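You operate a simulated robot arm through the tools that you are given. There is no shell and no other tool.

You are at the controls of a simulated robot arm. One attempt, no reset.

JOB
Shut the coater lid and coat the plate inside with copper, then titanium.
Fine: one run each, knob to 3 before the second; keep the lid shut.
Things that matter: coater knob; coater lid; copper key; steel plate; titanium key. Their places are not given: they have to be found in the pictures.

The check looks at the end state, three seconds after you hand in, the way a careful person would. Anything else that was tipped, shoved, dropped, spilled or broken makes it a failure. A push-on lid holds only when it is set on centred and level and pressed home; a screw cap is set on level and turned clockwise until tight.

ROBOT AND FRAMES
A 6-joint arm with a two-finger gripper, fixed in place. Base frame: the origin is at the foot of the arm, x ahead of it, y to its left, z up. Lengths are in m, angles in degrees, forces in N, time in s.
Its first joint turns from -166.0 to 166.0 degrees. Payload 1.71 kg.
Tool frame: the origin (TCP) lies between the finger pads and is the grasp point; the fingertips stand 0.02 m ahead of it; z points along the fingers, y is the line along which they close. Largest opening 0.096 m; the body of the gripper starts 0.113 m behind the TCP.
Orientation is told as [roll, pitch, yaw] about the base's x, y, z axes, in that order, counted from this pose: with the fingers straight down and closing along the base's y, the tool's x points along the base's -x, its y along +y and its z along -z.

CONTROLS
- The arm moves only by the tool drive_tool. Its arguments are lists of equal length, an entry for each row: "dp": the shift along the tool's x, y, z in mm, a list of three; "angular": the turn, a rotation vector about the tool's x, y, z in degrees, a list of three; "claw": the closure, from 0 (fully open) to 1 (shut). In form: {"dp": [[dx, dy, dz], ...], "angular": [[rx, ry, rz], ...], "claw": [claw, ...]}. A call has 1 to 20 rows; each row is the pose to reach, as a shift and turn from the pose commanded when the call began, along the tool's axes at that moment. Rows are played at 5 a second. More than 0.05 m and 8.6 degrees between two rows, or a gripper value outside its range, and nothing of the call is played. A pose out of reach is approached as far as the arm can. The call stops where the force on the tool passes 90 N (or 10 N more than at its start, if that is more) or the arm is blocked; 0.2 s more then pass. Each finger travels about 0.045 m/s and halts on what it meets, pressing with about 33 N; the grip force reading is that of the motor and also rises with nothing between the fingers. The clock runs only during rows and for 0.2 s after the last one: add rows that repeat a pose to give the fingers time. The reply holds the time, the measured pose of the TCP, the force on the tool along the base axes, the opening and the grip force, in the units named above and with some noise, with the torque about the TCP (base axes, N m) and any sound that the robot's microphone picked up, and new pictures: "views" is both (left out), scene, wrist or none.
- Cameras (640 x 400 px; columns grow to the right, rows downward): "scene" is fixed at [0.2222, 0.6509, 1.5995]; the picture's right is [-0.77, -0.63, 0.00], its down [-0.09, 0.11, -0.99] and it looks along [0.63, -0.76, -0.14] (base axes); focal length 214 px, centre (320, 200). "wrist" rides on the gripper at [0.066, 0.014, -0.145] in the tool frame; the picture's right is [-0.21, 0.98, 0.00], its down [-0.88, -0.18, -0.45] and it looks along [-0.44, -0.09, 0.90] (tool axes); focal length 275 px, centre (320, 200).
- move_column(by): slides the trunk up (or, below 0, down) by that many m; the arm rides with it, the base frame stays. It gives what a move gives, with no picture.
- measure_at(camera, pixels): for up to 12 pixels [column, row] of the newest picture of that camera ("zoom" is the newest enlarged one), the place [x, y, z] in the base frame of the surface seen there, good to about 0.002 m. It takes no simulated time.
- inspect(camera, box): a new picture of the part [left, top, right, bottom] of that camera's present view, enlarged. It takes no simulated time.
- finish_job(): hands the job in; it is judged then, once.

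Open the gripper and draw the arm clear of the work before you hand the job in, unless the task says otherwise.

The tools are called after ">>>" by a JSON object that holds its "method" and its "body". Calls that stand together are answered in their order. drive_tool: Moves the arm, as the interface text tells. Its arguments: {"type":"object","properties":{"dp":{"type":"array","items":{"type":"array","items":{"type":"number"}}},"angular":{"type":"array","items":{"type":"array","items":{"type":"number"}}},"claw":{"type":"array","items":{"type":"number"}},"views":{"type":"string","enum":["both","scene","wrist","none"]}},"required":["dp","angular","claw"]} The other tools are called the same way: move_column (by) slides the trunk up or down; measure_at (camera, pixels) gives the place of the surface under pixels of a picture; inspect (camera, box) takes an enlarged picture of a part of a camera's view; finish_job () hands the job in.

At the start:

```text
time_s: 0.0
tool_pos: [0.4007, 0.3986, 1.484]
tool_rot: [0.0, 0.1, -0.1]
force: [0.2, 0.0, -0.1]
torque: [-0.01, 0.02, -0.01]
width: 0.0961
finger_force: 0.0
trunk travel left (down, up): [-0.3, 0.09]
```

scene: 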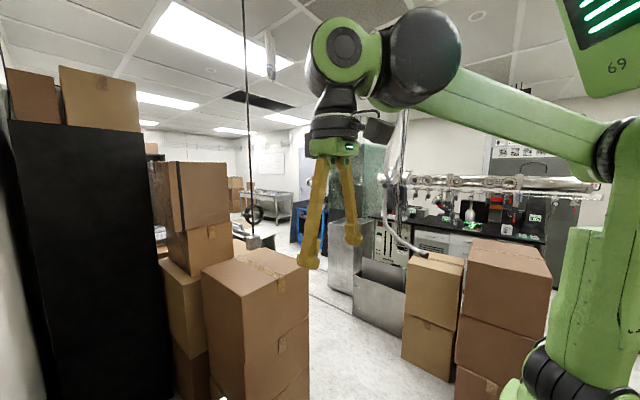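
wrist: 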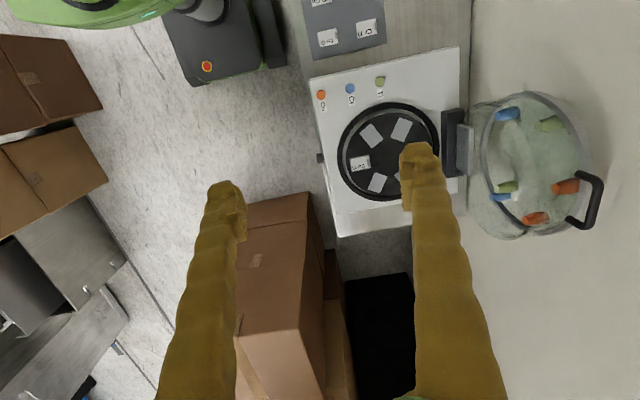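

The wrist picture shows a white machine with a round platen near (388,150), a hinged glass dome open at (530,165) with a handle at (590,200), and coloured buttons at (321,95), (350,88), (380,80). I enlarge these parts.

>>> {"method": "inspect", "body": {"camera": "wrist", "box": [300, 40, 480, 240]}}

>>> {"method": "inspect", "body": {"camera": "wrist", "box": [160, 0, 480, 110]}}

>>> {"method": "inspect", "body": {"camera": "wrist", "box": [440, 70, 640, 260]}}

>>> {"method": "measure_at", "body": {"camera": "wrist", "pixels": [[321, 95], [350, 88], [380, 80], [360, 163], [388, 150], [330, 225], [585, 205], [465, 150], [327, 38], [366, 28], [206, 67], [320, 159]]}}

```text
2.00 times, centred on (390, 140) of wrist
```

zoom: 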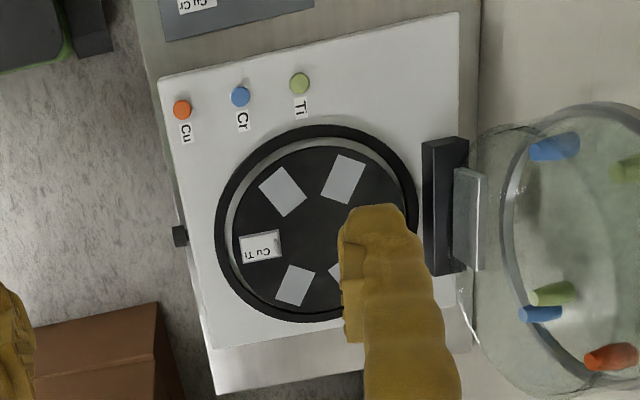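

```text
2.00 times, centred on (320, 55) of wrist
```

zoom: 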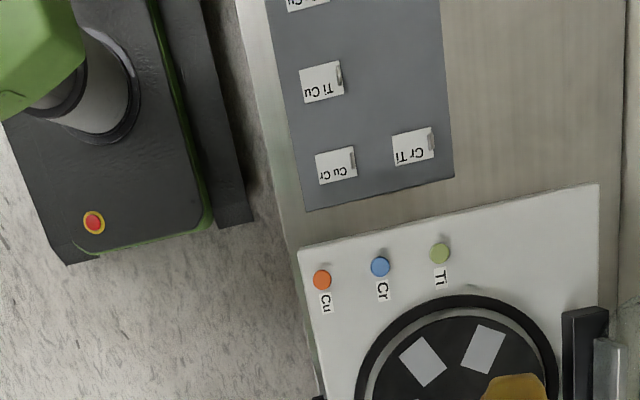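

```text
2.11 times, centred on (540, 165) of wrist
```

zoom: 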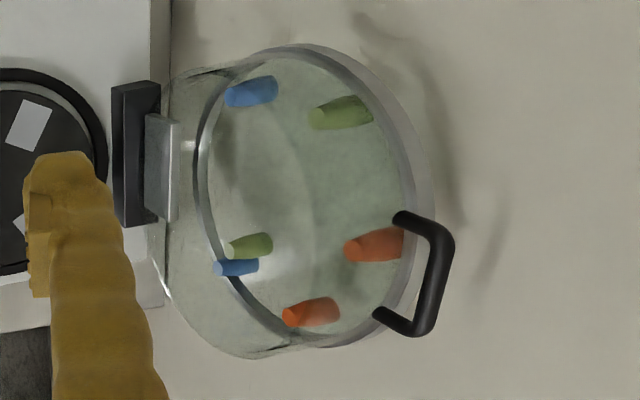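

```text
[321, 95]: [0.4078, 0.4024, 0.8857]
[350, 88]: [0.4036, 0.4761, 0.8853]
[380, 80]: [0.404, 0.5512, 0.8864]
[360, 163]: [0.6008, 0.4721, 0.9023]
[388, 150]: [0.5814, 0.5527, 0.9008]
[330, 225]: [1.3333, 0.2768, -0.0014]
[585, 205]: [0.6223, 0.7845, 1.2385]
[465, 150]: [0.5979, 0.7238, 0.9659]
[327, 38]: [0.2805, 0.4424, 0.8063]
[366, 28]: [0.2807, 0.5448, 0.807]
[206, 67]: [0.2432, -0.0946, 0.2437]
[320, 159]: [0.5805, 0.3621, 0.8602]
```

The keys are at x≈0.404 (Cu y=0.402, Cr 0.476, Ti 0.551) and the plate tag in the coater reads "Cu Ti". A small black protrusion at (320,159), about [0.58,0.36,0.86], may be the knob. I measure the surrounding obstacles before moving.

>>> {"method": "measure_at", "body": {"camera": "wrist", "pixels": [[280, 205], [265, 300], [40, 80], [50, 170], [320, 200], [380, 310], [470, 55], [330, 100], [455, 125], [560, 350], [600, 60], [510, 100]]}}

>>> {"method": "measure_at", "body": {"camera": "scene", "pixels": [[260, 270], [430, 260], [500, 255], [390, 270], [350, 240], [255, 240], [190, 180], [90, 130], [370, 160], [460, 210], [100, 85], [225, 270]]}}

>>> {"method": "inspect", "body": {"camera": "wrist", "box": [300, 130, 360, 180]}}

```text
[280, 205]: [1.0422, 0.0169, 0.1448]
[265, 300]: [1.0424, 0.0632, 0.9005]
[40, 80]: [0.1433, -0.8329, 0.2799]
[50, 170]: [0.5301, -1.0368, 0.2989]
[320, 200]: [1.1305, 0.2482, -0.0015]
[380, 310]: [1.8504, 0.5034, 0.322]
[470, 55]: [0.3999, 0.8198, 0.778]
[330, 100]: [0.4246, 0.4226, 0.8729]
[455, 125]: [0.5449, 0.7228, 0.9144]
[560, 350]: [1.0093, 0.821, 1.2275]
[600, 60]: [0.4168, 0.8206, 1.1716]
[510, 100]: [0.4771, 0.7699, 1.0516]
```

```text
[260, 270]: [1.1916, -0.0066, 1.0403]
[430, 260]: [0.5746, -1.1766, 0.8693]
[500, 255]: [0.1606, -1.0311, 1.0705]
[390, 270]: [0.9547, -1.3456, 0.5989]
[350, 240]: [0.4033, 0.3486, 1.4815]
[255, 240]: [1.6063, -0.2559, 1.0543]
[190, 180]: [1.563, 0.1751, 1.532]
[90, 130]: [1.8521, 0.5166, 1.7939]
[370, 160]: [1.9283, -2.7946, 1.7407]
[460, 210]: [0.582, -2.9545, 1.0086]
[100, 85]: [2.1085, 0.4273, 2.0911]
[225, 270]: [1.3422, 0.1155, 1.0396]
```

```text
8.00 times, centred on (330, 155) of wrist
```

zoom: 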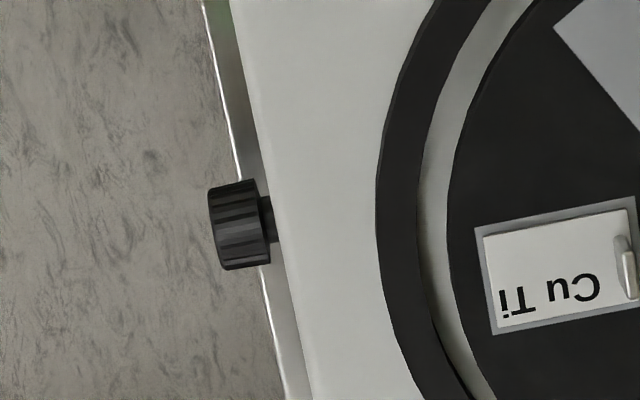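

The black ribbed knob sticks out of the machine's −y face at about [0.58,0.36,0.86]. I move the tool to the open space in front (y≈0.05), turned by +90° yaw, so that the wrist camera looks at the knob face.

>>> {"method": "drive_tool", "body": {"dp": [[-15, -29, 23], [-30, -58, 47], [-45, -87, 70], [-60, -117, 93], [-75, -146, 117], [-90, -175, 140], [-105, -204, 163], [-120, -233, 187], [-135, -262, 210], [-150, -292, 233], [-165, -321, 257], [-180, -350, 280]], "angular": [[0, 0, -7.5], [0, 0, -15], [0, 0, -22.5], [0, 0, -30], [0, 0, -37.5], [0, 0, -45], [0, 0, -52.5], [0, 0, -60], [0, 0, -67.5], [0, 0, -75], [0, 0, -82.5], [0, 0, -90]], "claw": [0, 0, 0, 0, 0, 0, 0, 0, 0, 0, 0, 0]}}

```text
time_s: 2.6
tool_pos: [0.5649, 0.049, 1.214]
tool_rot: [-0.8, 0.0, 90.1]
force: [0.0, -0.3, 0.1]
torque: [0.01, 0.0, 0.01]
width: 0.096
finger_force: 0.0
trunk travel left (down, up): [-0.3, 0.09]
```

scene: 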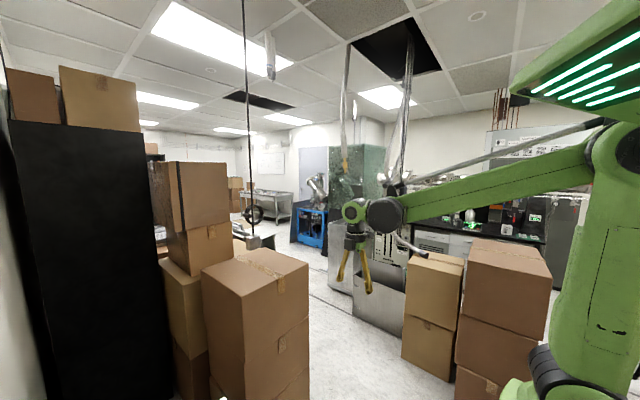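
wrist: 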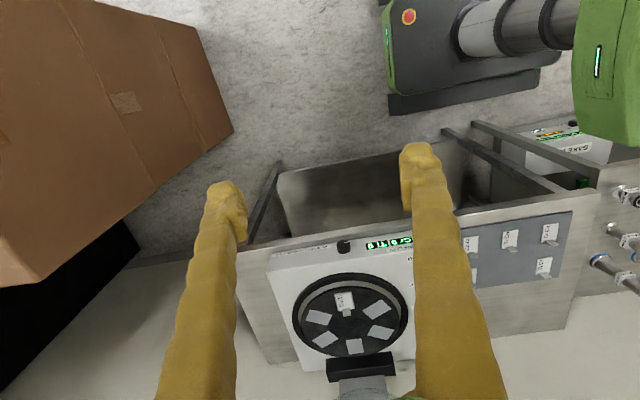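

The knob is now visible at (343,247) with a green display at (390,242). I enlarge that part.

>>> {"method": "inspect", "body": {"camera": "wrist", "box": [310, 215, 430, 290]}}

>>> {"method": "inspect", "body": {"camera": "wrist", "box": [440, 100, 640, 300]}}

>>> {"method": "measure_at", "body": {"camera": "wrist", "pixels": [[343, 247], [390, 242], [300, 265], [245, 260], [370, 240], [343, 305], [370, 385], [360, 365]]}}

```text
5.33 times, centred on (370, 252) of wrist
```

zoom: 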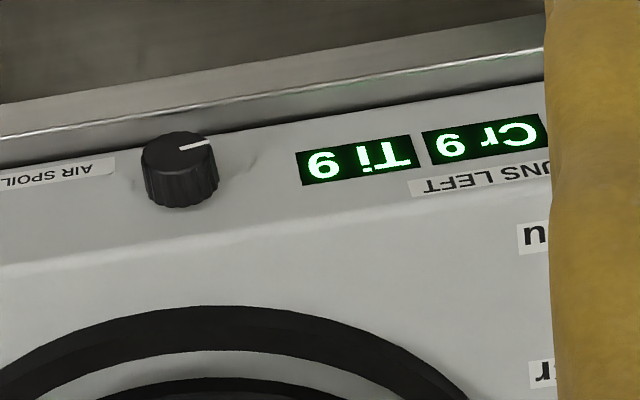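

```text
2.00 times, centred on (540, 200) of wrist
```

zoom: 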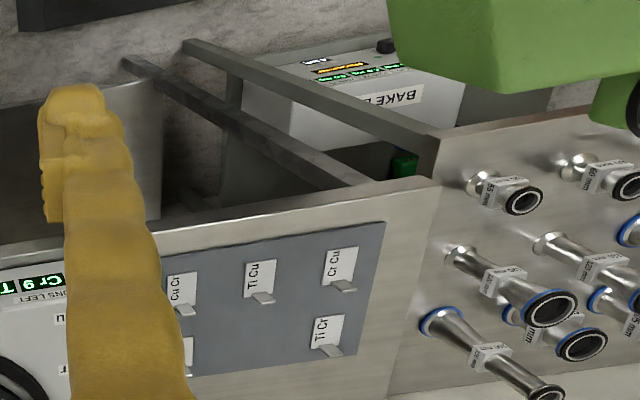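

```text
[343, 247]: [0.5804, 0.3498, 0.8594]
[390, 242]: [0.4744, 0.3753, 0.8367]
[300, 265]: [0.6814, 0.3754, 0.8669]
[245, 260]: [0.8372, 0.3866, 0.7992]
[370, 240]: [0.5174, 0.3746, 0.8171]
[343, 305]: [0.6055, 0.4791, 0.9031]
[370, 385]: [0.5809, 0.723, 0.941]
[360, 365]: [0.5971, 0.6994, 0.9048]
```

The display shows "Ti 9, Cr 9 …RUNS LEFT" and a label "AIR SPOIL…". I lower and tilt the tool 50° forward for a frontal look at the front panel.

>>> {"method": "drive_tool", "body": {"dp": [[-12, 8, 37], [-23, 17, 73], [-35, 25, 110], [-47, 33, 147], [-58, 42, 183], [-70, 50, 220], [-70, 50, 220]], "angular": [[0, -8.3, 0], [0, -16.6, 0], [0, -25, 0], [0, -33.3, 0], [0, -41.6, 0], [0, -50, 0], [0, -50, 0]], "claw": [0, 0, 0, 0, 0, 0, 0]}}

```text
time_s: 4.2
tool_pos: [0.5138, 0.1236, 0.9896]
tool_rot: [-1.1, -50.1, 90.9]
force: [0.8, 0.0, 0.0]
torque: [0.0, 0.05, 0.05]
width: 0.096
finger_force: 0.0
trunk travel left (down, up): [-0.3, 0.09]
```

scene: 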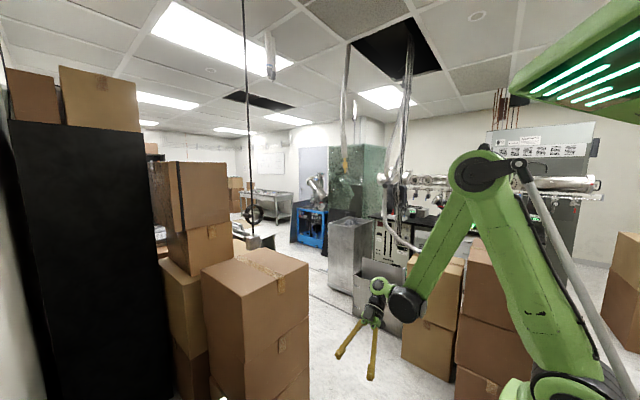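
wrist: 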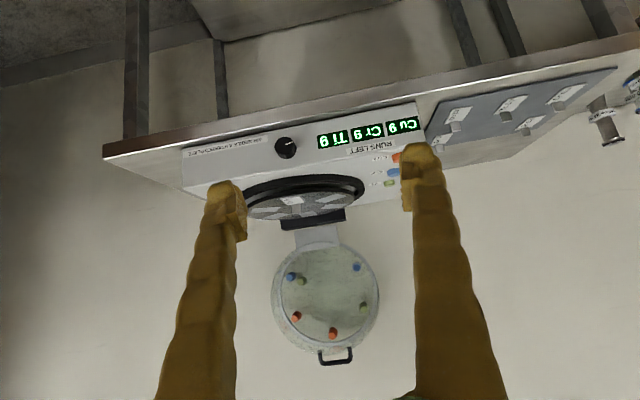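

The front face is in view: display near (368,133), knob at (286,147), labels. I enlarge the panel and the lid.

>>> {"method": "inspect", "body": {"camera": "wrist", "box": [170, 100, 440, 220]}}

>>> {"method": "inspect", "body": {"camera": "wrist", "box": [180, 125, 310, 175]}}

>>> {"method": "inspect", "body": {"camera": "wrist", "box": [230, 170, 420, 380]}}

>>> {"method": "measure_at", "body": {"camera": "wrist", "pixels": [[286, 147], [292, 140], [278, 155], [335, 360], [322, 355], [351, 352], [335, 349], [318, 235], [318, 220], [305, 145], [290, 205], [200, 155]]}}

>>> {"method": "drive_tool", "body": {"dp": [[0, 0, 0]], "angular": [[0, 0, 0]], "claw": [0], "views": "none"}}

```text
2.37 times, centred on (305, 160) of wrist
```

zoom: 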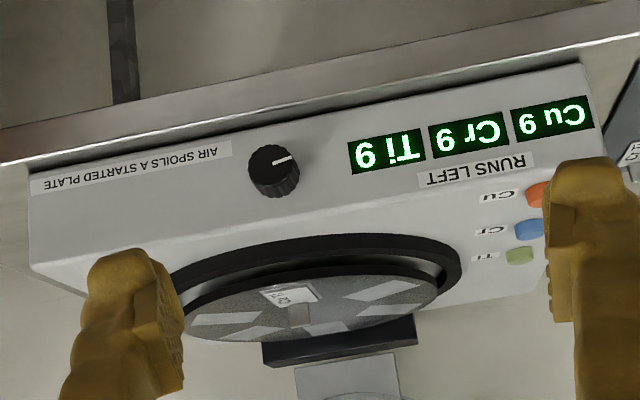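

```text
4.92 times, centred on (245, 150) of wrist
```

zoom: 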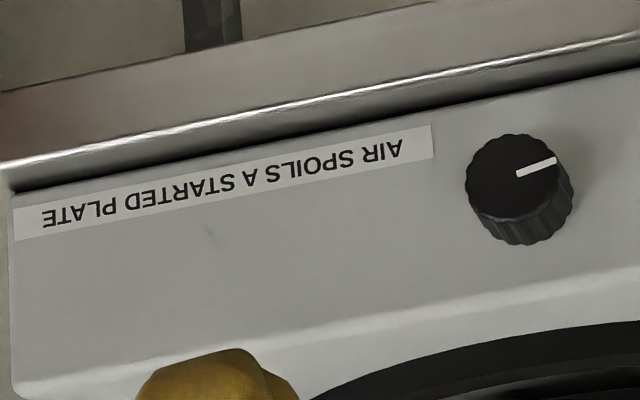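

```text
1.90 times, centred on (325, 275) of wrist
```

zoom: 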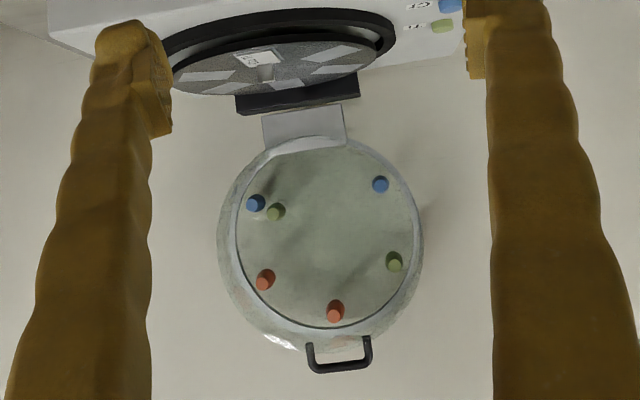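

```text
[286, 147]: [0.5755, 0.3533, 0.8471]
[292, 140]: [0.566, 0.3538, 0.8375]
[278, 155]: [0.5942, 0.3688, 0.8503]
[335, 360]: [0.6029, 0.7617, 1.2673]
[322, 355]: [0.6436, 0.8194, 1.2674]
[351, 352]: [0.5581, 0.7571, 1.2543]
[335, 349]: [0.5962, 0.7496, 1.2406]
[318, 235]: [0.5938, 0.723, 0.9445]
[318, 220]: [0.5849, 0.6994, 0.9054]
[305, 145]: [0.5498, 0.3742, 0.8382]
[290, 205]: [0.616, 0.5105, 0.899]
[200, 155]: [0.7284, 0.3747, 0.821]
```

```text
time_s: 4.6
tool_pos: [0.5141, 0.1241, 0.9911]
tool_rot: [-1.2, -50.0, 90.9]
force: [1.4, 0.1, -0.3]
torque: [-0.02, 0.04, 0.0]
width: 0.0962
finger_force: 0.0
trunk travel left (down, up): [-0.3, 0.09]
```

The lid is open against its hinge at about y≈0.70, with the handle at [0.60,0.76,1.26]. I need any marks around the knob, so I enlarge it strongly.

>>> {"method": "inspect", "body": {"camera": "wrist", "box": [266, 132, 310, 160]}}

>>> {"method": "inspect", "body": {"camera": "wrist", "box": [240, 170, 370, 240]}}

>>> {"method": "inspect", "body": {"camera": "wrist", "box": [360, 140, 440, 200]}}

```text
14.29 times, centred on (288, 146) of wrist
```

zoom: 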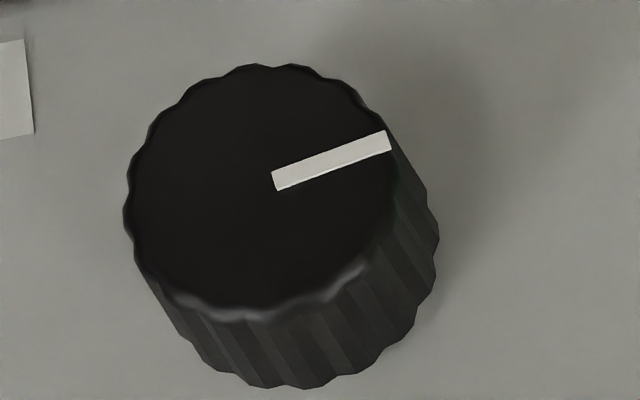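

```text
4.92 times, centred on (305, 205) of wrist
```

zoom: 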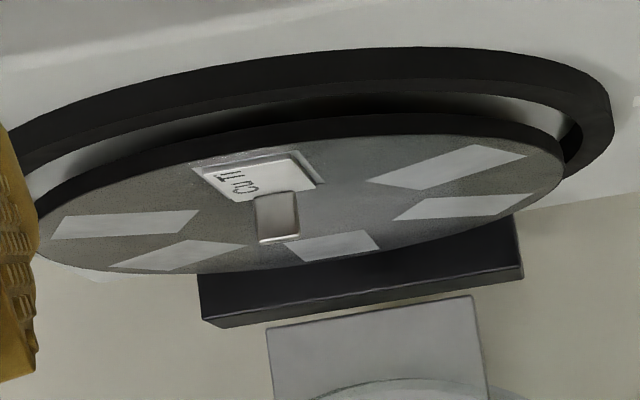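

```text
6.67 times, centred on (400, 170) of wrist
```

zoom: 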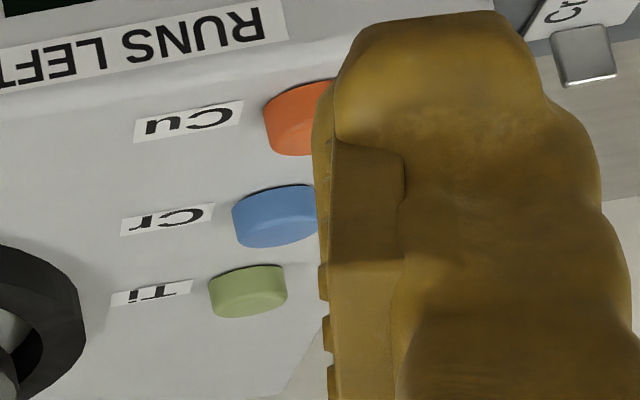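

The knob has a white pointer but no numbers around it; currently it points toward the machine's left (−x side), and the lid carries six coloured rods. I raise the tool above the platen to look down at it and check for numbers there.

>>> {"method": "drive_tool", "body": {"dp": [[-45, -10, -4], [-90, -20, -8], [-135, -30, -12], [-180, -40, -16], [-225, -50, -20], [-270, -60, -25], [-315, -70, -29], [-315, -70, -29]], "angular": [[0, 7.2, 0], [0, 14.3, 0], [0, 21.4, 0], [0, 28.6, 0], [0, 35.7, 0], [0, 42.9, 0], [0, 50, 0], [0, 50, 0]], "claw": [0, 0, 0, 0, 0, 0, 0, 0], "views": "wrist"}}

```text
time_s: 6.4
tool_pos: [0.5829, 0.2995, 1.2565]
tool_rot: [-0.8, 0.2, 90.1]
force: [0.5, 0.2, -0.7]
torque: [-0.02, 0.04, -0.02]
width: 0.0959
finger_force: 0.0
trunk travel left (down, up): [-0.3, 0.09]
```

wrist: 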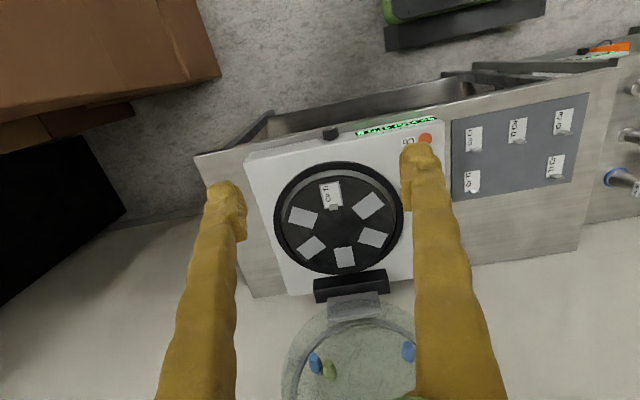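

The platen with six pads is in view around (338,215). I enlarge it and the lid.

>>> {"method": "inspect", "body": {"camera": "wrist", "box": [240, 120, 440, 300]}}

>>> {"method": "inspect", "body": {"camera": "wrist", "box": [270, 290, 430, 400]}}

>>> {"method": "inspect", "body": {"camera": "wrist", "box": [440, 30, 640, 200]}}

>>> {"method": "measure_at", "body": {"camera": "wrist", "pixels": [[330, 194], [370, 206], [372, 237], [345, 257], [311, 247], [302, 217], [337, 219], [277, 215], [402, 215], [330, 135], [350, 285], [424, 139]]}}

```text
2.22 times, centred on (340, 210) of wrist
```

zoom: 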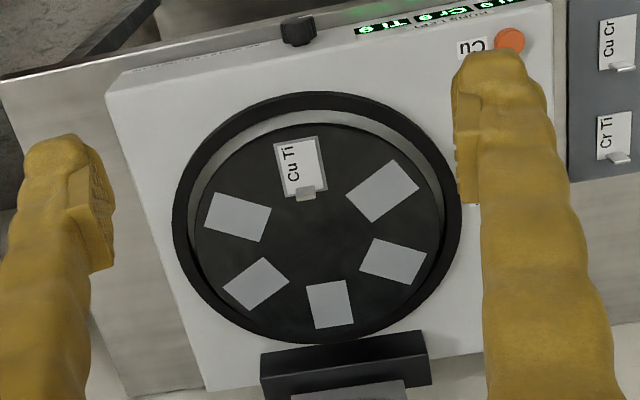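

```text
3.64 times, centred on (350, 345) of wrist
```

zoom: 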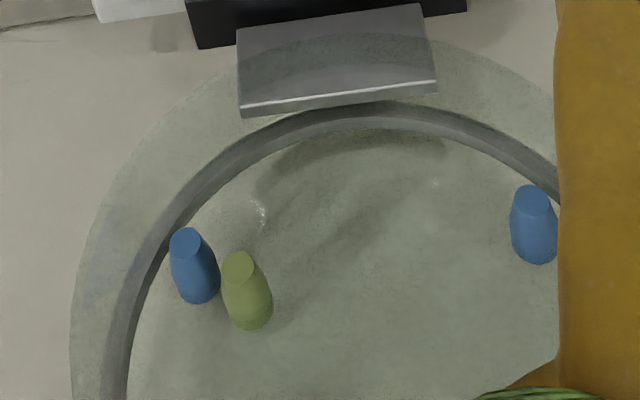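

```text
2.35 times, centred on (540, 115) of wrist
```

zoom: 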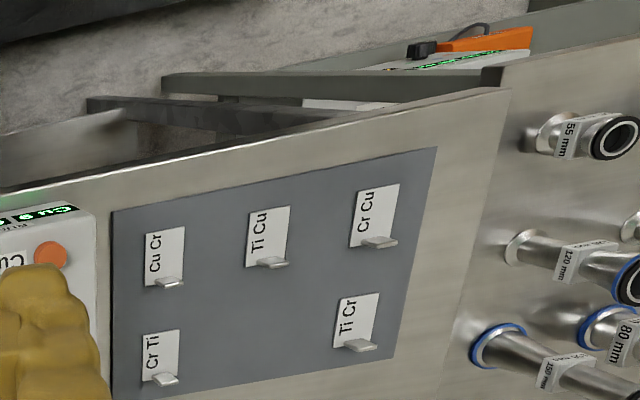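

```text
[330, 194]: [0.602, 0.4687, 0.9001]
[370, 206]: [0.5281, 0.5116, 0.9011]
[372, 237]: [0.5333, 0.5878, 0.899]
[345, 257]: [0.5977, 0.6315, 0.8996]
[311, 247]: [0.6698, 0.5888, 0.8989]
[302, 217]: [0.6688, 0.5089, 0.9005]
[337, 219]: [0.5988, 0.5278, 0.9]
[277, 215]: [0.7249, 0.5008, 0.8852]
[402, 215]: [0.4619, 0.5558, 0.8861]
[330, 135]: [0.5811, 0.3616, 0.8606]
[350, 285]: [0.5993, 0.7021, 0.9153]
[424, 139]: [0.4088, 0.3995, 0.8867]
```

The six pads lie at radius ≈0.08 m about [0.60,0.55]; the plate "Cu Ti" is on the front pad. I measure the rods inside the open lid that are visible here.

>>> {"method": "inspect", "body": {"camera": "wrist", "box": [270, 290, 430, 400]}}

>>> {"method": "measure_at", "body": {"camera": "zoom", "pixels": [[186, 241], [238, 266], [531, 200], [196, 300], [250, 325], [540, 258], [400, 250], [330, 60], [325, 100], [110, 280], [300, 200]]}}

```text
3.64 times, centred on (350, 345) of wrist
```

zoom: 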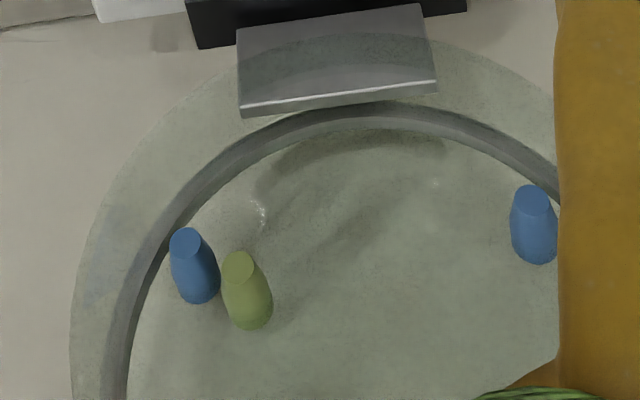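

```text
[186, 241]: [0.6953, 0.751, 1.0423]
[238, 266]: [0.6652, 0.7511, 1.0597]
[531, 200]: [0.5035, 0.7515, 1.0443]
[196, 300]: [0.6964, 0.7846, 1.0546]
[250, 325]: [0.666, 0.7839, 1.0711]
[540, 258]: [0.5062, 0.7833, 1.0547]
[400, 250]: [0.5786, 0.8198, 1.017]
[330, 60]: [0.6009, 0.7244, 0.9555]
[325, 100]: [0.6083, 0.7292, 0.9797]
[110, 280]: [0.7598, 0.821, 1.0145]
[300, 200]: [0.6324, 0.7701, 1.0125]
```

I tilt the tool 40° forward in place so the whole lid face and the platen are seen between the fingers.

>>> {"method": "drive_tool", "body": {"dp": [[0, 0, 0], [0, 0, 0], [0, 0, 0], [0, 0, 0], [0, 0, 0], [0, 0, 0]], "angular": [[0, -8, 0], [0, -16, 0], [0, -24, 0], [0, -32, 0], [0, -40, 0], [0, -40, 0]], "claw": [0, 0, 0, 0, 0, 0], "views": "wrist"}}

```text
time_s: 7.8
tool_pos: [0.5831, 0.2981, 1.2536]
tool_rot: [-1.0, -40.2, 90.8]
force: [0.2, -0.3, -0.6]
torque: [0.03, 0.01, -0.01]
width: 0.096
finger_force: 0.0
trunk travel left (down, up): [-0.3, 0.09]
```

wrist: 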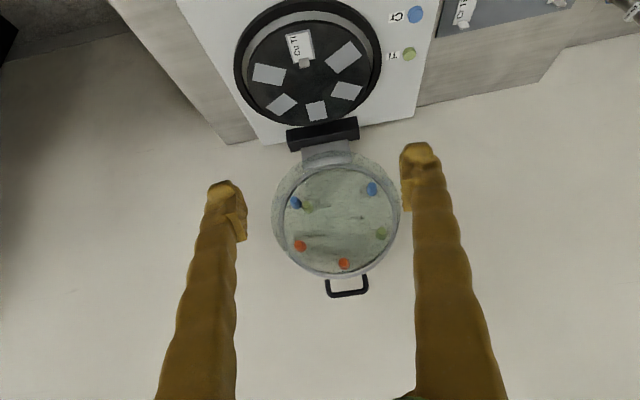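

The whole lid is visible, centred near (336,220), handle at (347,287). I enlarge and measure the rod tips, rim and handle.

>>> {"method": "inspect", "body": {"camera": "wrist", "box": [256, 120, 416, 305]}}

>>> {"method": "measure_at", "body": {"camera": "wrist", "pixels": [[295, 202], [306, 206], [371, 188], [300, 246], [344, 264], [381, 233], [335, 220], [333, 285], [363, 278], [348, 292], [327, 152], [276, 225]]}}

```text
2.16 times, centred on (336, 212) of wrist
```

zoom: 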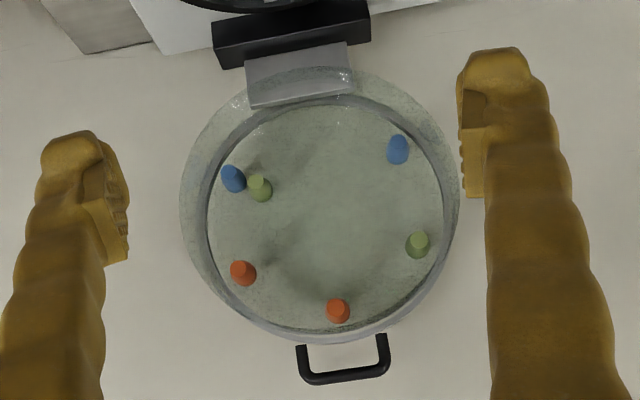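

```text
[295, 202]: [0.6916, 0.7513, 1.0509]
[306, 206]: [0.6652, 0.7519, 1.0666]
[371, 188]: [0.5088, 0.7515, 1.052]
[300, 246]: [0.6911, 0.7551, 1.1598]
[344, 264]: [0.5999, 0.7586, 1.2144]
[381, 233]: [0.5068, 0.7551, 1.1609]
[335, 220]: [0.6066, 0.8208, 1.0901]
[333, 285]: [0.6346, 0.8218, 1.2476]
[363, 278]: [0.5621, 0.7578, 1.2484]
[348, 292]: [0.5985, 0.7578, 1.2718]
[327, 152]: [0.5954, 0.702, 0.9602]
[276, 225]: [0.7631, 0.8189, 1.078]
```

All six rods are measured: five on an outer ring (front Cu, +x Cu, +x rear Cr, −x rear Cr, −x Ti) plus an inner Ti rod at the +x rear position, i.e. two 60° steps from the plate's present place. Next I go to the front of the knob with the tool horizontal to read its pointer angle precisely.

>>> {"method": "drive_tool", "body": {"dp": [[36, 0, 27], [72, 1, 54], [107, 1, 81], [143, 1, 108], [179, 2, 136], [215, 2, 163], [250, 2, 190], [286, 3, 217], [322, 3, 244], [322, 3, 244]], "angular": [[0, -5.6, 0], [0, -11.1, 0], [0, -16.7, 0], [0, -22.2, 0], [0, -27.8, 0], [0, -33.3, 0], [0, -38.9, 0], [0, -44.4, 0], [0, -50, 0], [0, -50, 0]], "claw": [0, 0, 0, 0, 0, 0, 0, 0, 0, 0]}}

```text
time_s: 10.0
tool_pos: [0.6803, 0.2057, 0.9093]
tool_rot: [-92.8, -89.2, -177.0]
force: [0.5, 0.3, -0.9]
torque: [0.02, -0.01, 0.02]
width: 0.096
finger_force: 0.0
out of reach, approached as far as the arm can: row 7, 8, 9, 10
trunk travel left (down, up): [-0.3, 0.09]
```

scene: 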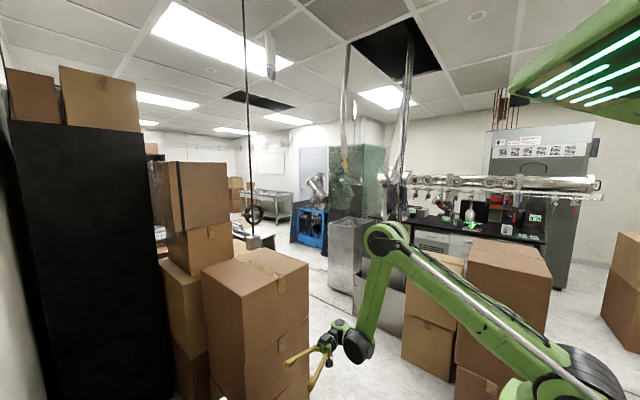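
wrist: 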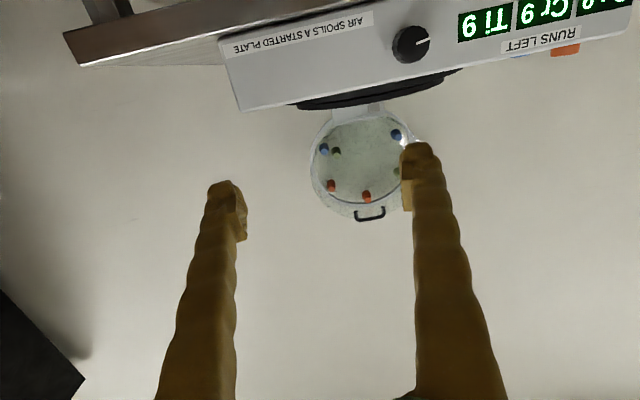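

The arm could not go as near the base as asked (stopped at x=0.68), but the knob at (411,44) is in view. I enlarge it and measure pointer and rim points.

>>> {"method": "inspect", "body": {"camera": "wrist", "box": [386, 19, 436, 69]}}

>>> {"method": "inspect", "body": {"camera": "wrist", "box": [220, 0, 640, 120]}}

```text
8.00 times, centred on (411, 44) of wrist
```

zoom: 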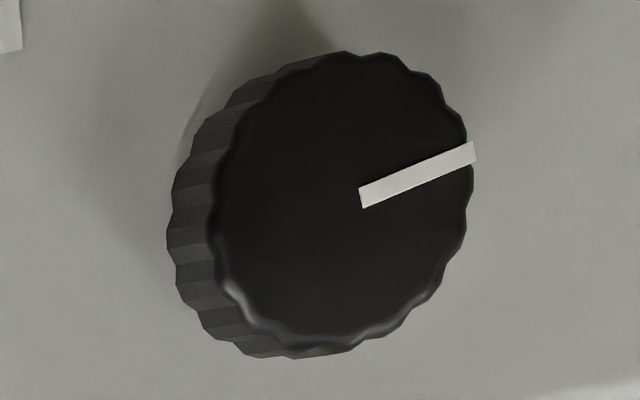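

```text
1.52 times, centred on (430, 60) of wrist
```

zoom: 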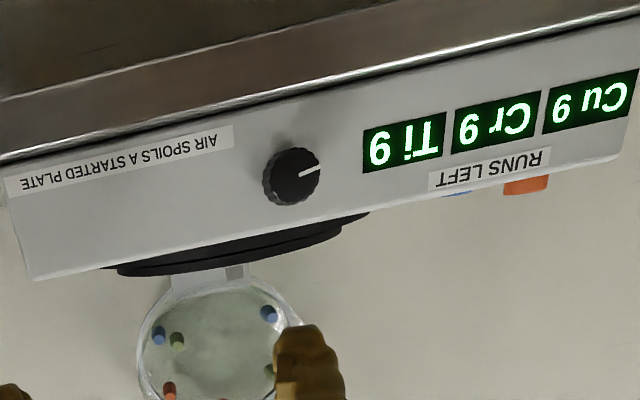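

I re-take the knob enlargement and measure the pointer ends and the knob rim.

>>> {"method": "inspect", "body": {"camera": "wrist", "box": [386, 19, 436, 69]}}

>>> {"method": "measure_at", "body": {"camera": "zoom", "pixels": [[364, 198], [472, 153], [345, 190], [345, 60], [345, 330], [220, 200], [460, 210], [440, 100], [235, 290], [560, 200], [100, 250], [180, 280]]}}

```text
8.00 times, centred on (411, 44) of wrist
```

zoom: 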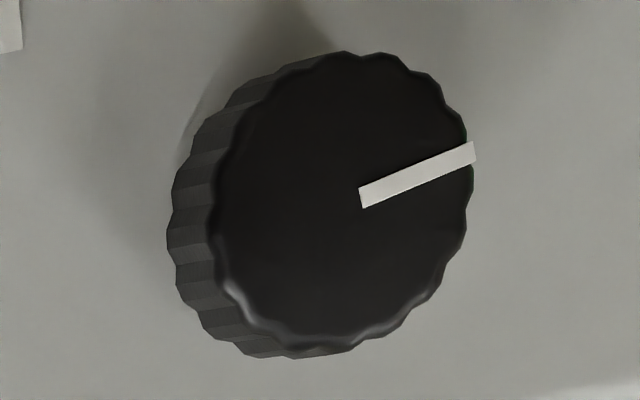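

```text
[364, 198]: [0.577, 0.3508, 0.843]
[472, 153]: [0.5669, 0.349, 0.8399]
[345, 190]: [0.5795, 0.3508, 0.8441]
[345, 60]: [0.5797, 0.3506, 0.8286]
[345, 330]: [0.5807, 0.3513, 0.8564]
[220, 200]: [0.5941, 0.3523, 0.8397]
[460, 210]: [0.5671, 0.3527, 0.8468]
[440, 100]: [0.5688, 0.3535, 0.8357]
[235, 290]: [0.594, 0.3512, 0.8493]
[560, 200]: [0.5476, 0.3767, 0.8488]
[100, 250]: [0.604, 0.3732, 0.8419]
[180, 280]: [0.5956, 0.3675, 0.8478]
```

The knob's axis is at about x=0.580, z=0.843, face at y=0.351, diameter ≈0.029; the pointer points to −x and slightly down. To get a better reach for a horizontal tool, I rise 0.3 m first and then lower the trunk.

>>> {"method": "drive_tool", "body": {"dp": [[-45, 0, 0], [-90, 0, 0], [-135, 0, 0], [-180, 0, 0], [-225, 0, 0], [-270, 0, 0], [-300, 0, 0], [-300, 0, 0]], "angular": [[0, 0, 0], [0, 0, 0], [0, 0, 0], [0, 0, 0], [0, 0, 0], [0, 0, 0], [0, 0, 0], [0, 0, 0]], "claw": [0, 0, 0, 0, 0, 0, 0, 0], "views": "scene"}}

```text
time_s: 11.8
tool_pos: [0.6697, 0.1995, 1.2034]
tool_rot: [-92.0, -89.1, -177.9]
force: [-0.8, -0.5, -0.3]
torque: [0.0, 0.0, -0.04]
width: 0.0959
finger_force: 0.1
trunk travel left (down, up): [-0.3, 0.09]
```

scene: 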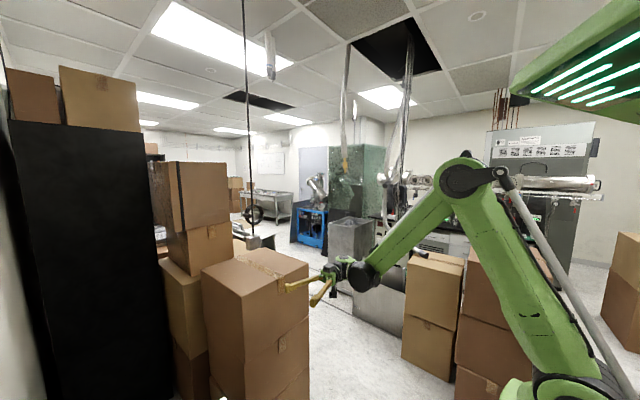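

The rise went cleanly to z=1.20. Now I lower the trunk by 0.28 m, which brings the TCP to about z=0.92 in free space.

>>> {"method": "move_column", "body": {"by": -0.28}}

```text
time_s: 14.6
tool_pos: [0.6692, 0.201, 0.9236]
tool_rot: [-92.3, -89.2, -177.8]
force: [0.6, 0.3, 0.1]
torque: [0.02, -0.02, 0.04]
width: 0.0959
finger_force: 0.0
trunk travel left (down, up): [-0.02, 0.37]
```

Now I shift to in front of the knob (x≈0.58, z≈0.843), staying at y≈0.20.

>>> {"method": "drive_tool", "body": {"dp": [[26, 30, 0], [52, 60, 0], [79, 89, 0], [79, 89, 0], [79, 89, 0]], "angular": [[0, 0, 0], [0, 0, 0], [0, 0, 0], [0, 0, 0], [0, 0, 0]], "claw": [0, 0, 0, 0, 0]}}

```text
time_s: 15.8
tool_pos: [0.5809, 0.1993, 0.8436]
tool_rot: [-92.2, -89.2, -177.9]
force: [1.0, 0.3, 0.2]
torque: [0.02, -0.02, 0.01]
width: 0.096
finger_force: 0.0
trunk travel left (down, up): [-0.02, 0.37]
```

scene: 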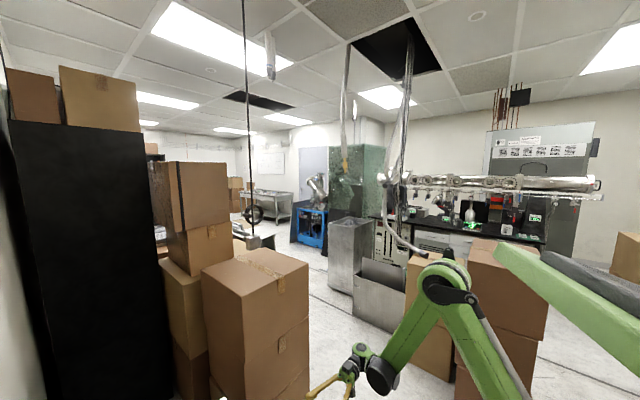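
wrist: 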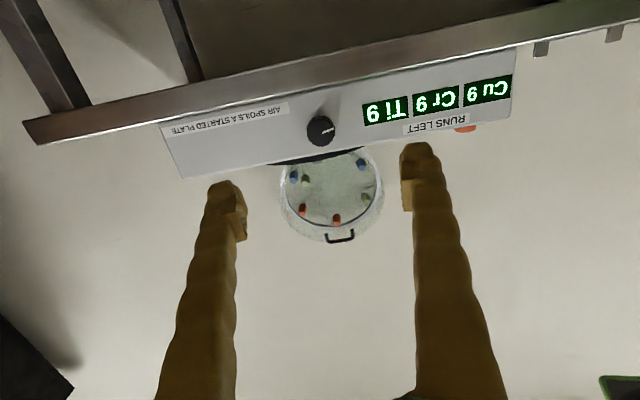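

The tool axis is aligned with the knob (knob seen at (320,130), as expected for a point straight ahead). I advance 148 mm so the fingers straddle the knob, and close on it.

>>> {"method": "drive_tool", "body": {"dp": [[0, 0, 30], [0, 0, 60], [0, 0, 90], [0, 0, 120], [0, 0, 135], [0, 0, 147], [0, 0, 147], [0, 0, 147], [0, 0, 147], [0, 0, 147], [0, 0, 147], [0, 0, 147], [0, 0, 147]], "angular": [[0, 0, 0], [0, 0, 0], [0, 0, 0], [0, 0, 0], [0, 0, 0], [0, 0, 0], [0, 0, 0], [0, 0, 0], [0, 0, 0], [0, 0, 0], [0, 0, 0], [0, 0, 0], [0, 0, 0]], "claw": [0, 0.1, 0.2, 0.3, 0.4, 0.45, 0.5, 0.6, 0.8, 0.8, 0.8, 0.8, 0.8], "views": "wrist"}}

```text
time_s: 18.6
tool_pos: [0.5793, 0.3471, 0.8429]
tool_rot: [-90.8, -89.2, -179.2]
force: [-8.7, 0.8, -4.8]
torque: [0.03, 0.09, 0.12]
width: 0.0305
finger_force: 35.2
trunk travel left (down, up): [-0.02, 0.37]
```

wrist: 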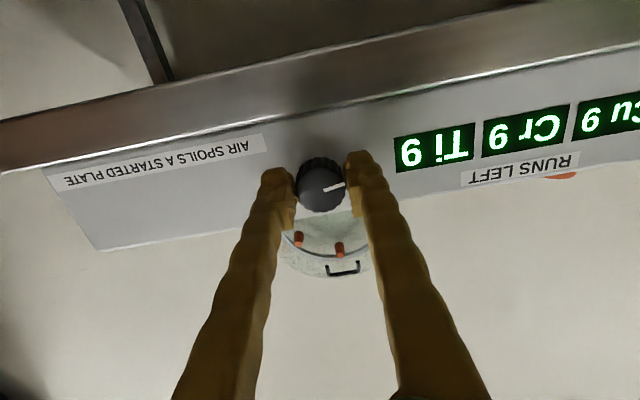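

The knob is held (opening 0.0305, grip 35 N). I turn it clockwise (seen from the front) in small steps, up to 60°, and listen for clicks.

>>> {"method": "drive_tool", "body": {"dp": [[0, 0, 0], [0, 0, 0], [0, 0, 0], [0, 0, 0], [0, 0, 0]], "angular": [[0, 0, 6], [0, 0, 12], [0, 0, 18], [0, 0, 24], [0, 0, 30]], "claw": [0.8, 0.8, 0.8, 0.8, 0.8], "views": "wrist"}}

```text
time_s: 19.8
tool_pos: [0.5803, 0.348, 0.8437]
tool_rot: [90.0, -60.7, 0.2]
force: [-29.6, -8.9, -21.6]
torque: [-0.28, -0.02, 0.42]
width: 0.0307
finger_force: 34.9
trunk travel left (down, up): [-0.02, 0.37]
```

wrist: 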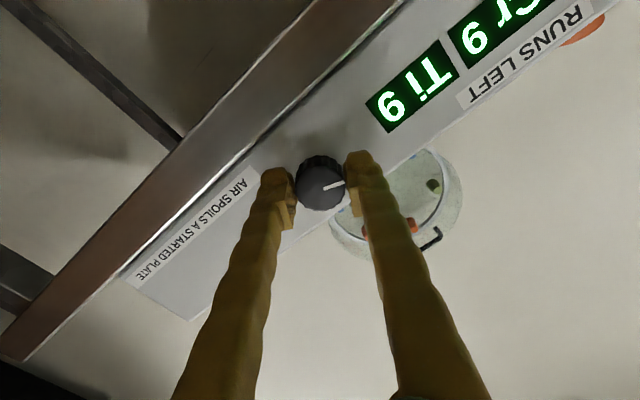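

The knob turned with the gripper (30°), with some side force (−30,−22 N), so I shift about 1.5 mm to relieve it and turn on another 30°.

>>> {"method": "drive_tool", "body": {"dp": [[1.6, 0.8, 0], [1.6, 0.8, 0], [1.6, 0.8, 0], [1.6, 0.8, 0], [1.6, 0.8, 0], [1.6, 0.8, 0]], "angular": [[0, 0, 0], [0, 0, 6], [0, 0, 12], [0, 0, 18], [0, 0, 24], [0, 0, 30]], "claw": [0.8, 0.8, 0.8, 0.8, 0.8, 0.8], "views": "wrist"}}

```text
time_s: 21.2
tool_pos: [0.5792, 0.3475, 0.8431]
tool_rot: [90.3, -30.8, -0.1]
force: [-0.4, 16.0, 43.2]
torque: [0.39, -0.01, -0.12]
width: 0.0308
finger_force: 35.0
trunk travel left (down, up): [-0.02, 0.37]
```

wrist: 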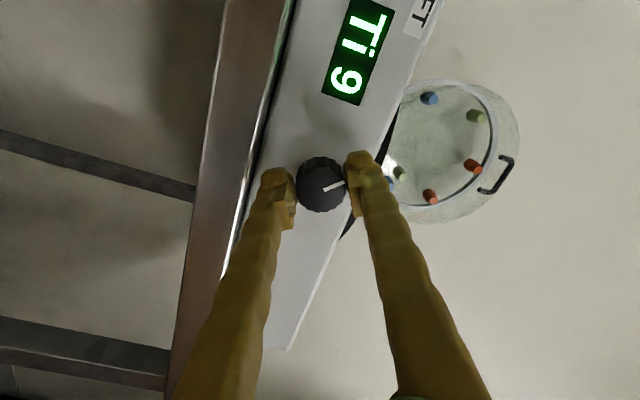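

The knob is 60° further. I open, back off and raise the tool, tilting down 40° to see what the platen did.

>>> {"method": "drive_tool", "body": {"dp": [[0, 0, 0], [0, 0, 0], [0, 0, 0], [0, 0, -40], [0, 0, -80], [-21, 36, -92], [-42, 72, -103], [-62, 108, -115], [-83, 145, -127], [-104, 181, -138], [-125, 217, -150], [-125, 217, -150]], "angular": [[0, 0, 0], [0, 0, 0], [0, 0, 0], [0, 0, 0], [0, 0, 0], [5.8, 3.3, 0], [11.5, 6.7, 0], [17.3, 10, 0], [23.1, 13.3, 0], [28.8, 16.7, 0], [34.6, 20, 0], [34.6, 20, 0]], "claw": [0.6, 0.4, 0.3, 0.2, 0.1, 0, 0, 0, 0, 0, 0, 0]}}

```text
time_s: 23.8
tool_pos: [0.5753, 0.1972, 1.092]
tool_rot: [45.6, -23.3, 20.5]
force: [0.0, 0.2, -0.3]
torque: [-0.01, -0.04, -0.02]
width: 0.0958
finger_force: 0.1
trunk travel left (down, up): [-0.02, 0.37]
```

scene: 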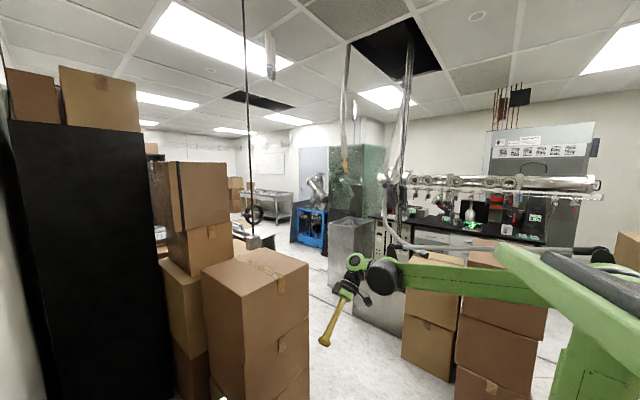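
wrist: 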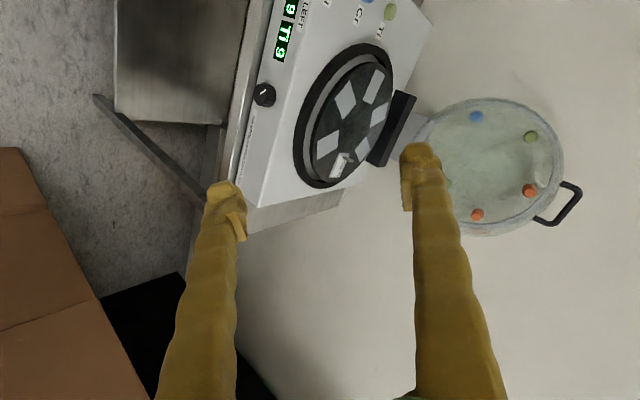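

The platen moved; the tagged plate is now at about (340,165). I enlarge and measure it, and look at the knob for its pointer.

>>> {"method": "inspect", "body": {"camera": "wrist", "box": [280, 30, 420, 200]}}

>>> {"method": "measure_at", "body": {"camera": "wrist", "pixels": [[336, 168], [344, 158], [324, 145], [326, 120], [345, 100], [375, 80], [378, 115], [363, 135], [264, 95], [470, 215]]}}

>>> {"method": "inspect", "body": {"camera": "wrist", "box": [234, 70, 294, 120]}}

```text
2.35 times, centred on (350, 115) of wrist
```

zoom: 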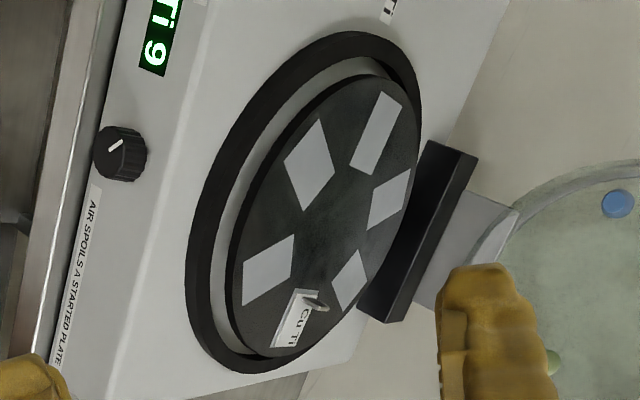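

```text
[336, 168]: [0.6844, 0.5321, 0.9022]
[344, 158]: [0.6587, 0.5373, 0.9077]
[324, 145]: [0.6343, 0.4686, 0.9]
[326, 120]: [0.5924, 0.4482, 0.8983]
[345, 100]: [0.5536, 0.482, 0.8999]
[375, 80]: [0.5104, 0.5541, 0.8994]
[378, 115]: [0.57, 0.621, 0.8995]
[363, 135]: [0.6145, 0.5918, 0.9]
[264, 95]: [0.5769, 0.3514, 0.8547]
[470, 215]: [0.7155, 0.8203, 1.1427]
```

```text
8.00 times, centred on (264, 95) of wrist
```

zoom: 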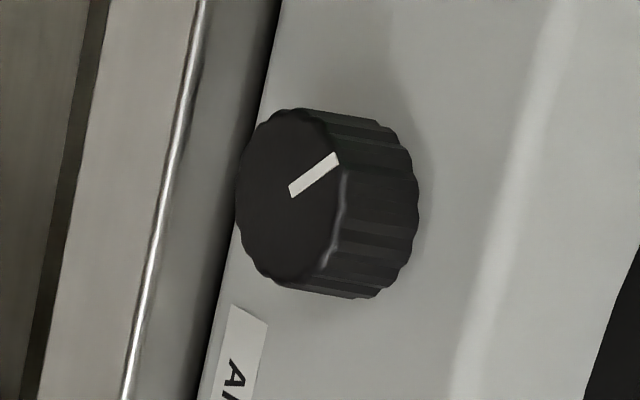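

The platen turned counter-clockwise (seen from above) for a clockwise knob turn, by more than 60°. I measure pad centres more precisely.

>>> {"method": "inspect", "body": {"camera": "wrist", "box": [290, 35, 400, 195]}}

>>> {"method": "measure_at", "body": {"camera": "zoom", "pixels": [[200, 200], [320, 200]]}}

```text
2.50 times, centred on (345, 115) of wrist
```

zoom: 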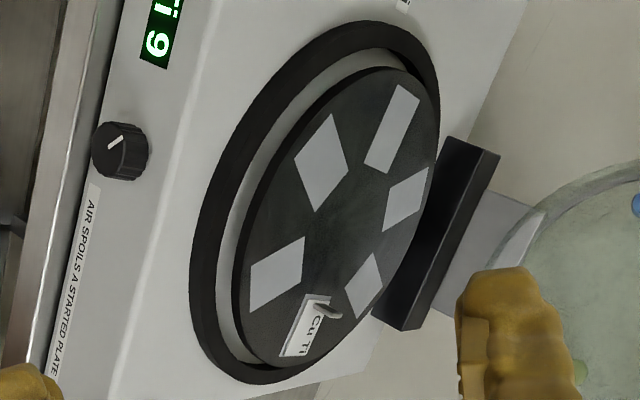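

```text
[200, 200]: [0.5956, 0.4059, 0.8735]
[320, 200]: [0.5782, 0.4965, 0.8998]
```

I measure the pad centres read off this enlargement.

>>> {"method": "measure_at", "body": {"camera": "zoom", "pixels": [[277, 276], [321, 163], [393, 129], [406, 200], [365, 286], [305, 325], [280, 357], [308, 297], [324, 312], [121, 140], [107, 146]]}}

```text
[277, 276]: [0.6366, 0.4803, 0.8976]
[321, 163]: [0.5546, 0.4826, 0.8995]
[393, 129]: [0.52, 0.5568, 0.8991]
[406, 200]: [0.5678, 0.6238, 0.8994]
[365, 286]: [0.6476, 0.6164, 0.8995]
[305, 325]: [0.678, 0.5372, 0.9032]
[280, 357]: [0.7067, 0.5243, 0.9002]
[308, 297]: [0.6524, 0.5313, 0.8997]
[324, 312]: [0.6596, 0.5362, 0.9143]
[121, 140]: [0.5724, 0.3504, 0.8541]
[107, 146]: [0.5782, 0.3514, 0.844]
```

The plate is now at about −5° about the platen centre (it began at −91°), not on a multiple of 60°, so the platen may still be moving. I wait two seconds and look again.

>>> {"method": "drive_tool", "body": {"dp": [[0, 0, 0], [0, 0, 0], [0, 0, 0], [0, 0, 0], [0, 0, 0], [0, 0, 0], [0, 0, 0], [0, 0, 0], [0, 0, 0], [0, 0, 0]], "angular": [[0, 0, 0], [0, 0, 0], [0, 0, 0], [0, 0, 0], [0, 0, 0], [0, 0, 0], [0, 0, 0], [0, 0, 0], [0, 0, 0], [0, 0, 0]], "claw": [0, 0, 0, 0, 0, 0, 0, 0, 0, 0], "views": "wrist"}}

>>> {"method": "inspect", "body": {"camera": "wrist", "box": [290, 35, 400, 195]}}

```text
time_s: 26.0
tool_pos: [0.5754, 0.1972, 1.0923]
tool_rot: [45.7, -23.4, 20.6]
force: [0.4, 1.8, 0.0]
torque: [0.01, -0.02, -0.02]
width: 0.096
finger_force: 0.1
trunk travel left (down, up): [-0.02, 0.37]
```

wrist: 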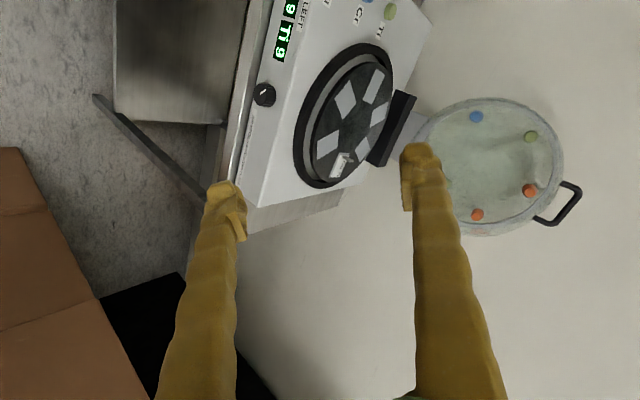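

```text
2.50 times, centred on (345, 115) of wrist
```

zoom: 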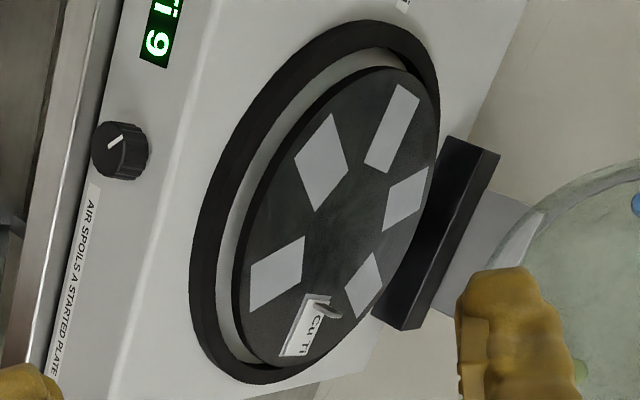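

The platen is at rest, so it follows the knob at about 1.5:1; that fits knob stops 40° apart with stop 1 at the start and stop 3 at +80° (plate then under the inner Ti rod). I go back to the knob to return it to its start before doing the job.

>>> {"method": "drive_tool", "body": {"dp": [[12, -22, 35], [24, -44, 69], [35, -66, 104], [47, -88, 139], [59, -110, 173], [70.6, -132.5, 208], [70.6, -132.5, 208], [70.6, -132.5, 208]], "angular": [[-5.8, -3.3, 0], [-11.5, -6.7, 0], [-17.3, -10, 0], [-23.1, -13.3, 0], [-28.8, -16.7, 0], [-34.6, -20, 0], [-34.6, -20, 0], [-34.6, -20, 0]], "claw": [0, 0.1, 0.2, 0.3, 0.4, 0.55, 0.55, 0.55], "views": "wrist"}}

```text
time_s: 27.8
tool_pos: [0.5839, 0.2576, 0.8471]
tool_rot: [90.2, -30.8, 0.0]
force: [0.0, -0.8, 0.9]
torque: [-0.01, 0.02, 0.02]
width: 0.0429
finger_force: 0.1
trunk travel left (down, up): [-0.02, 0.37]
```

wrist: 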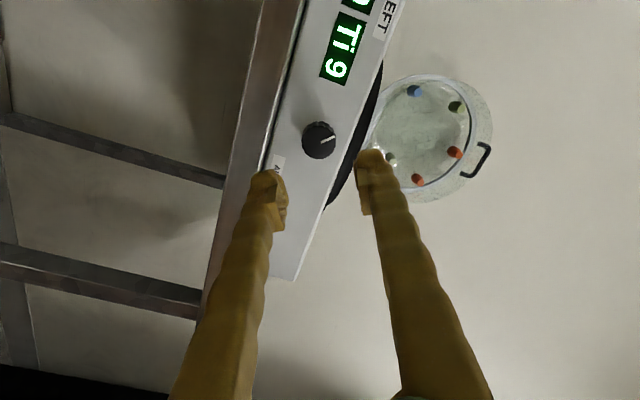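

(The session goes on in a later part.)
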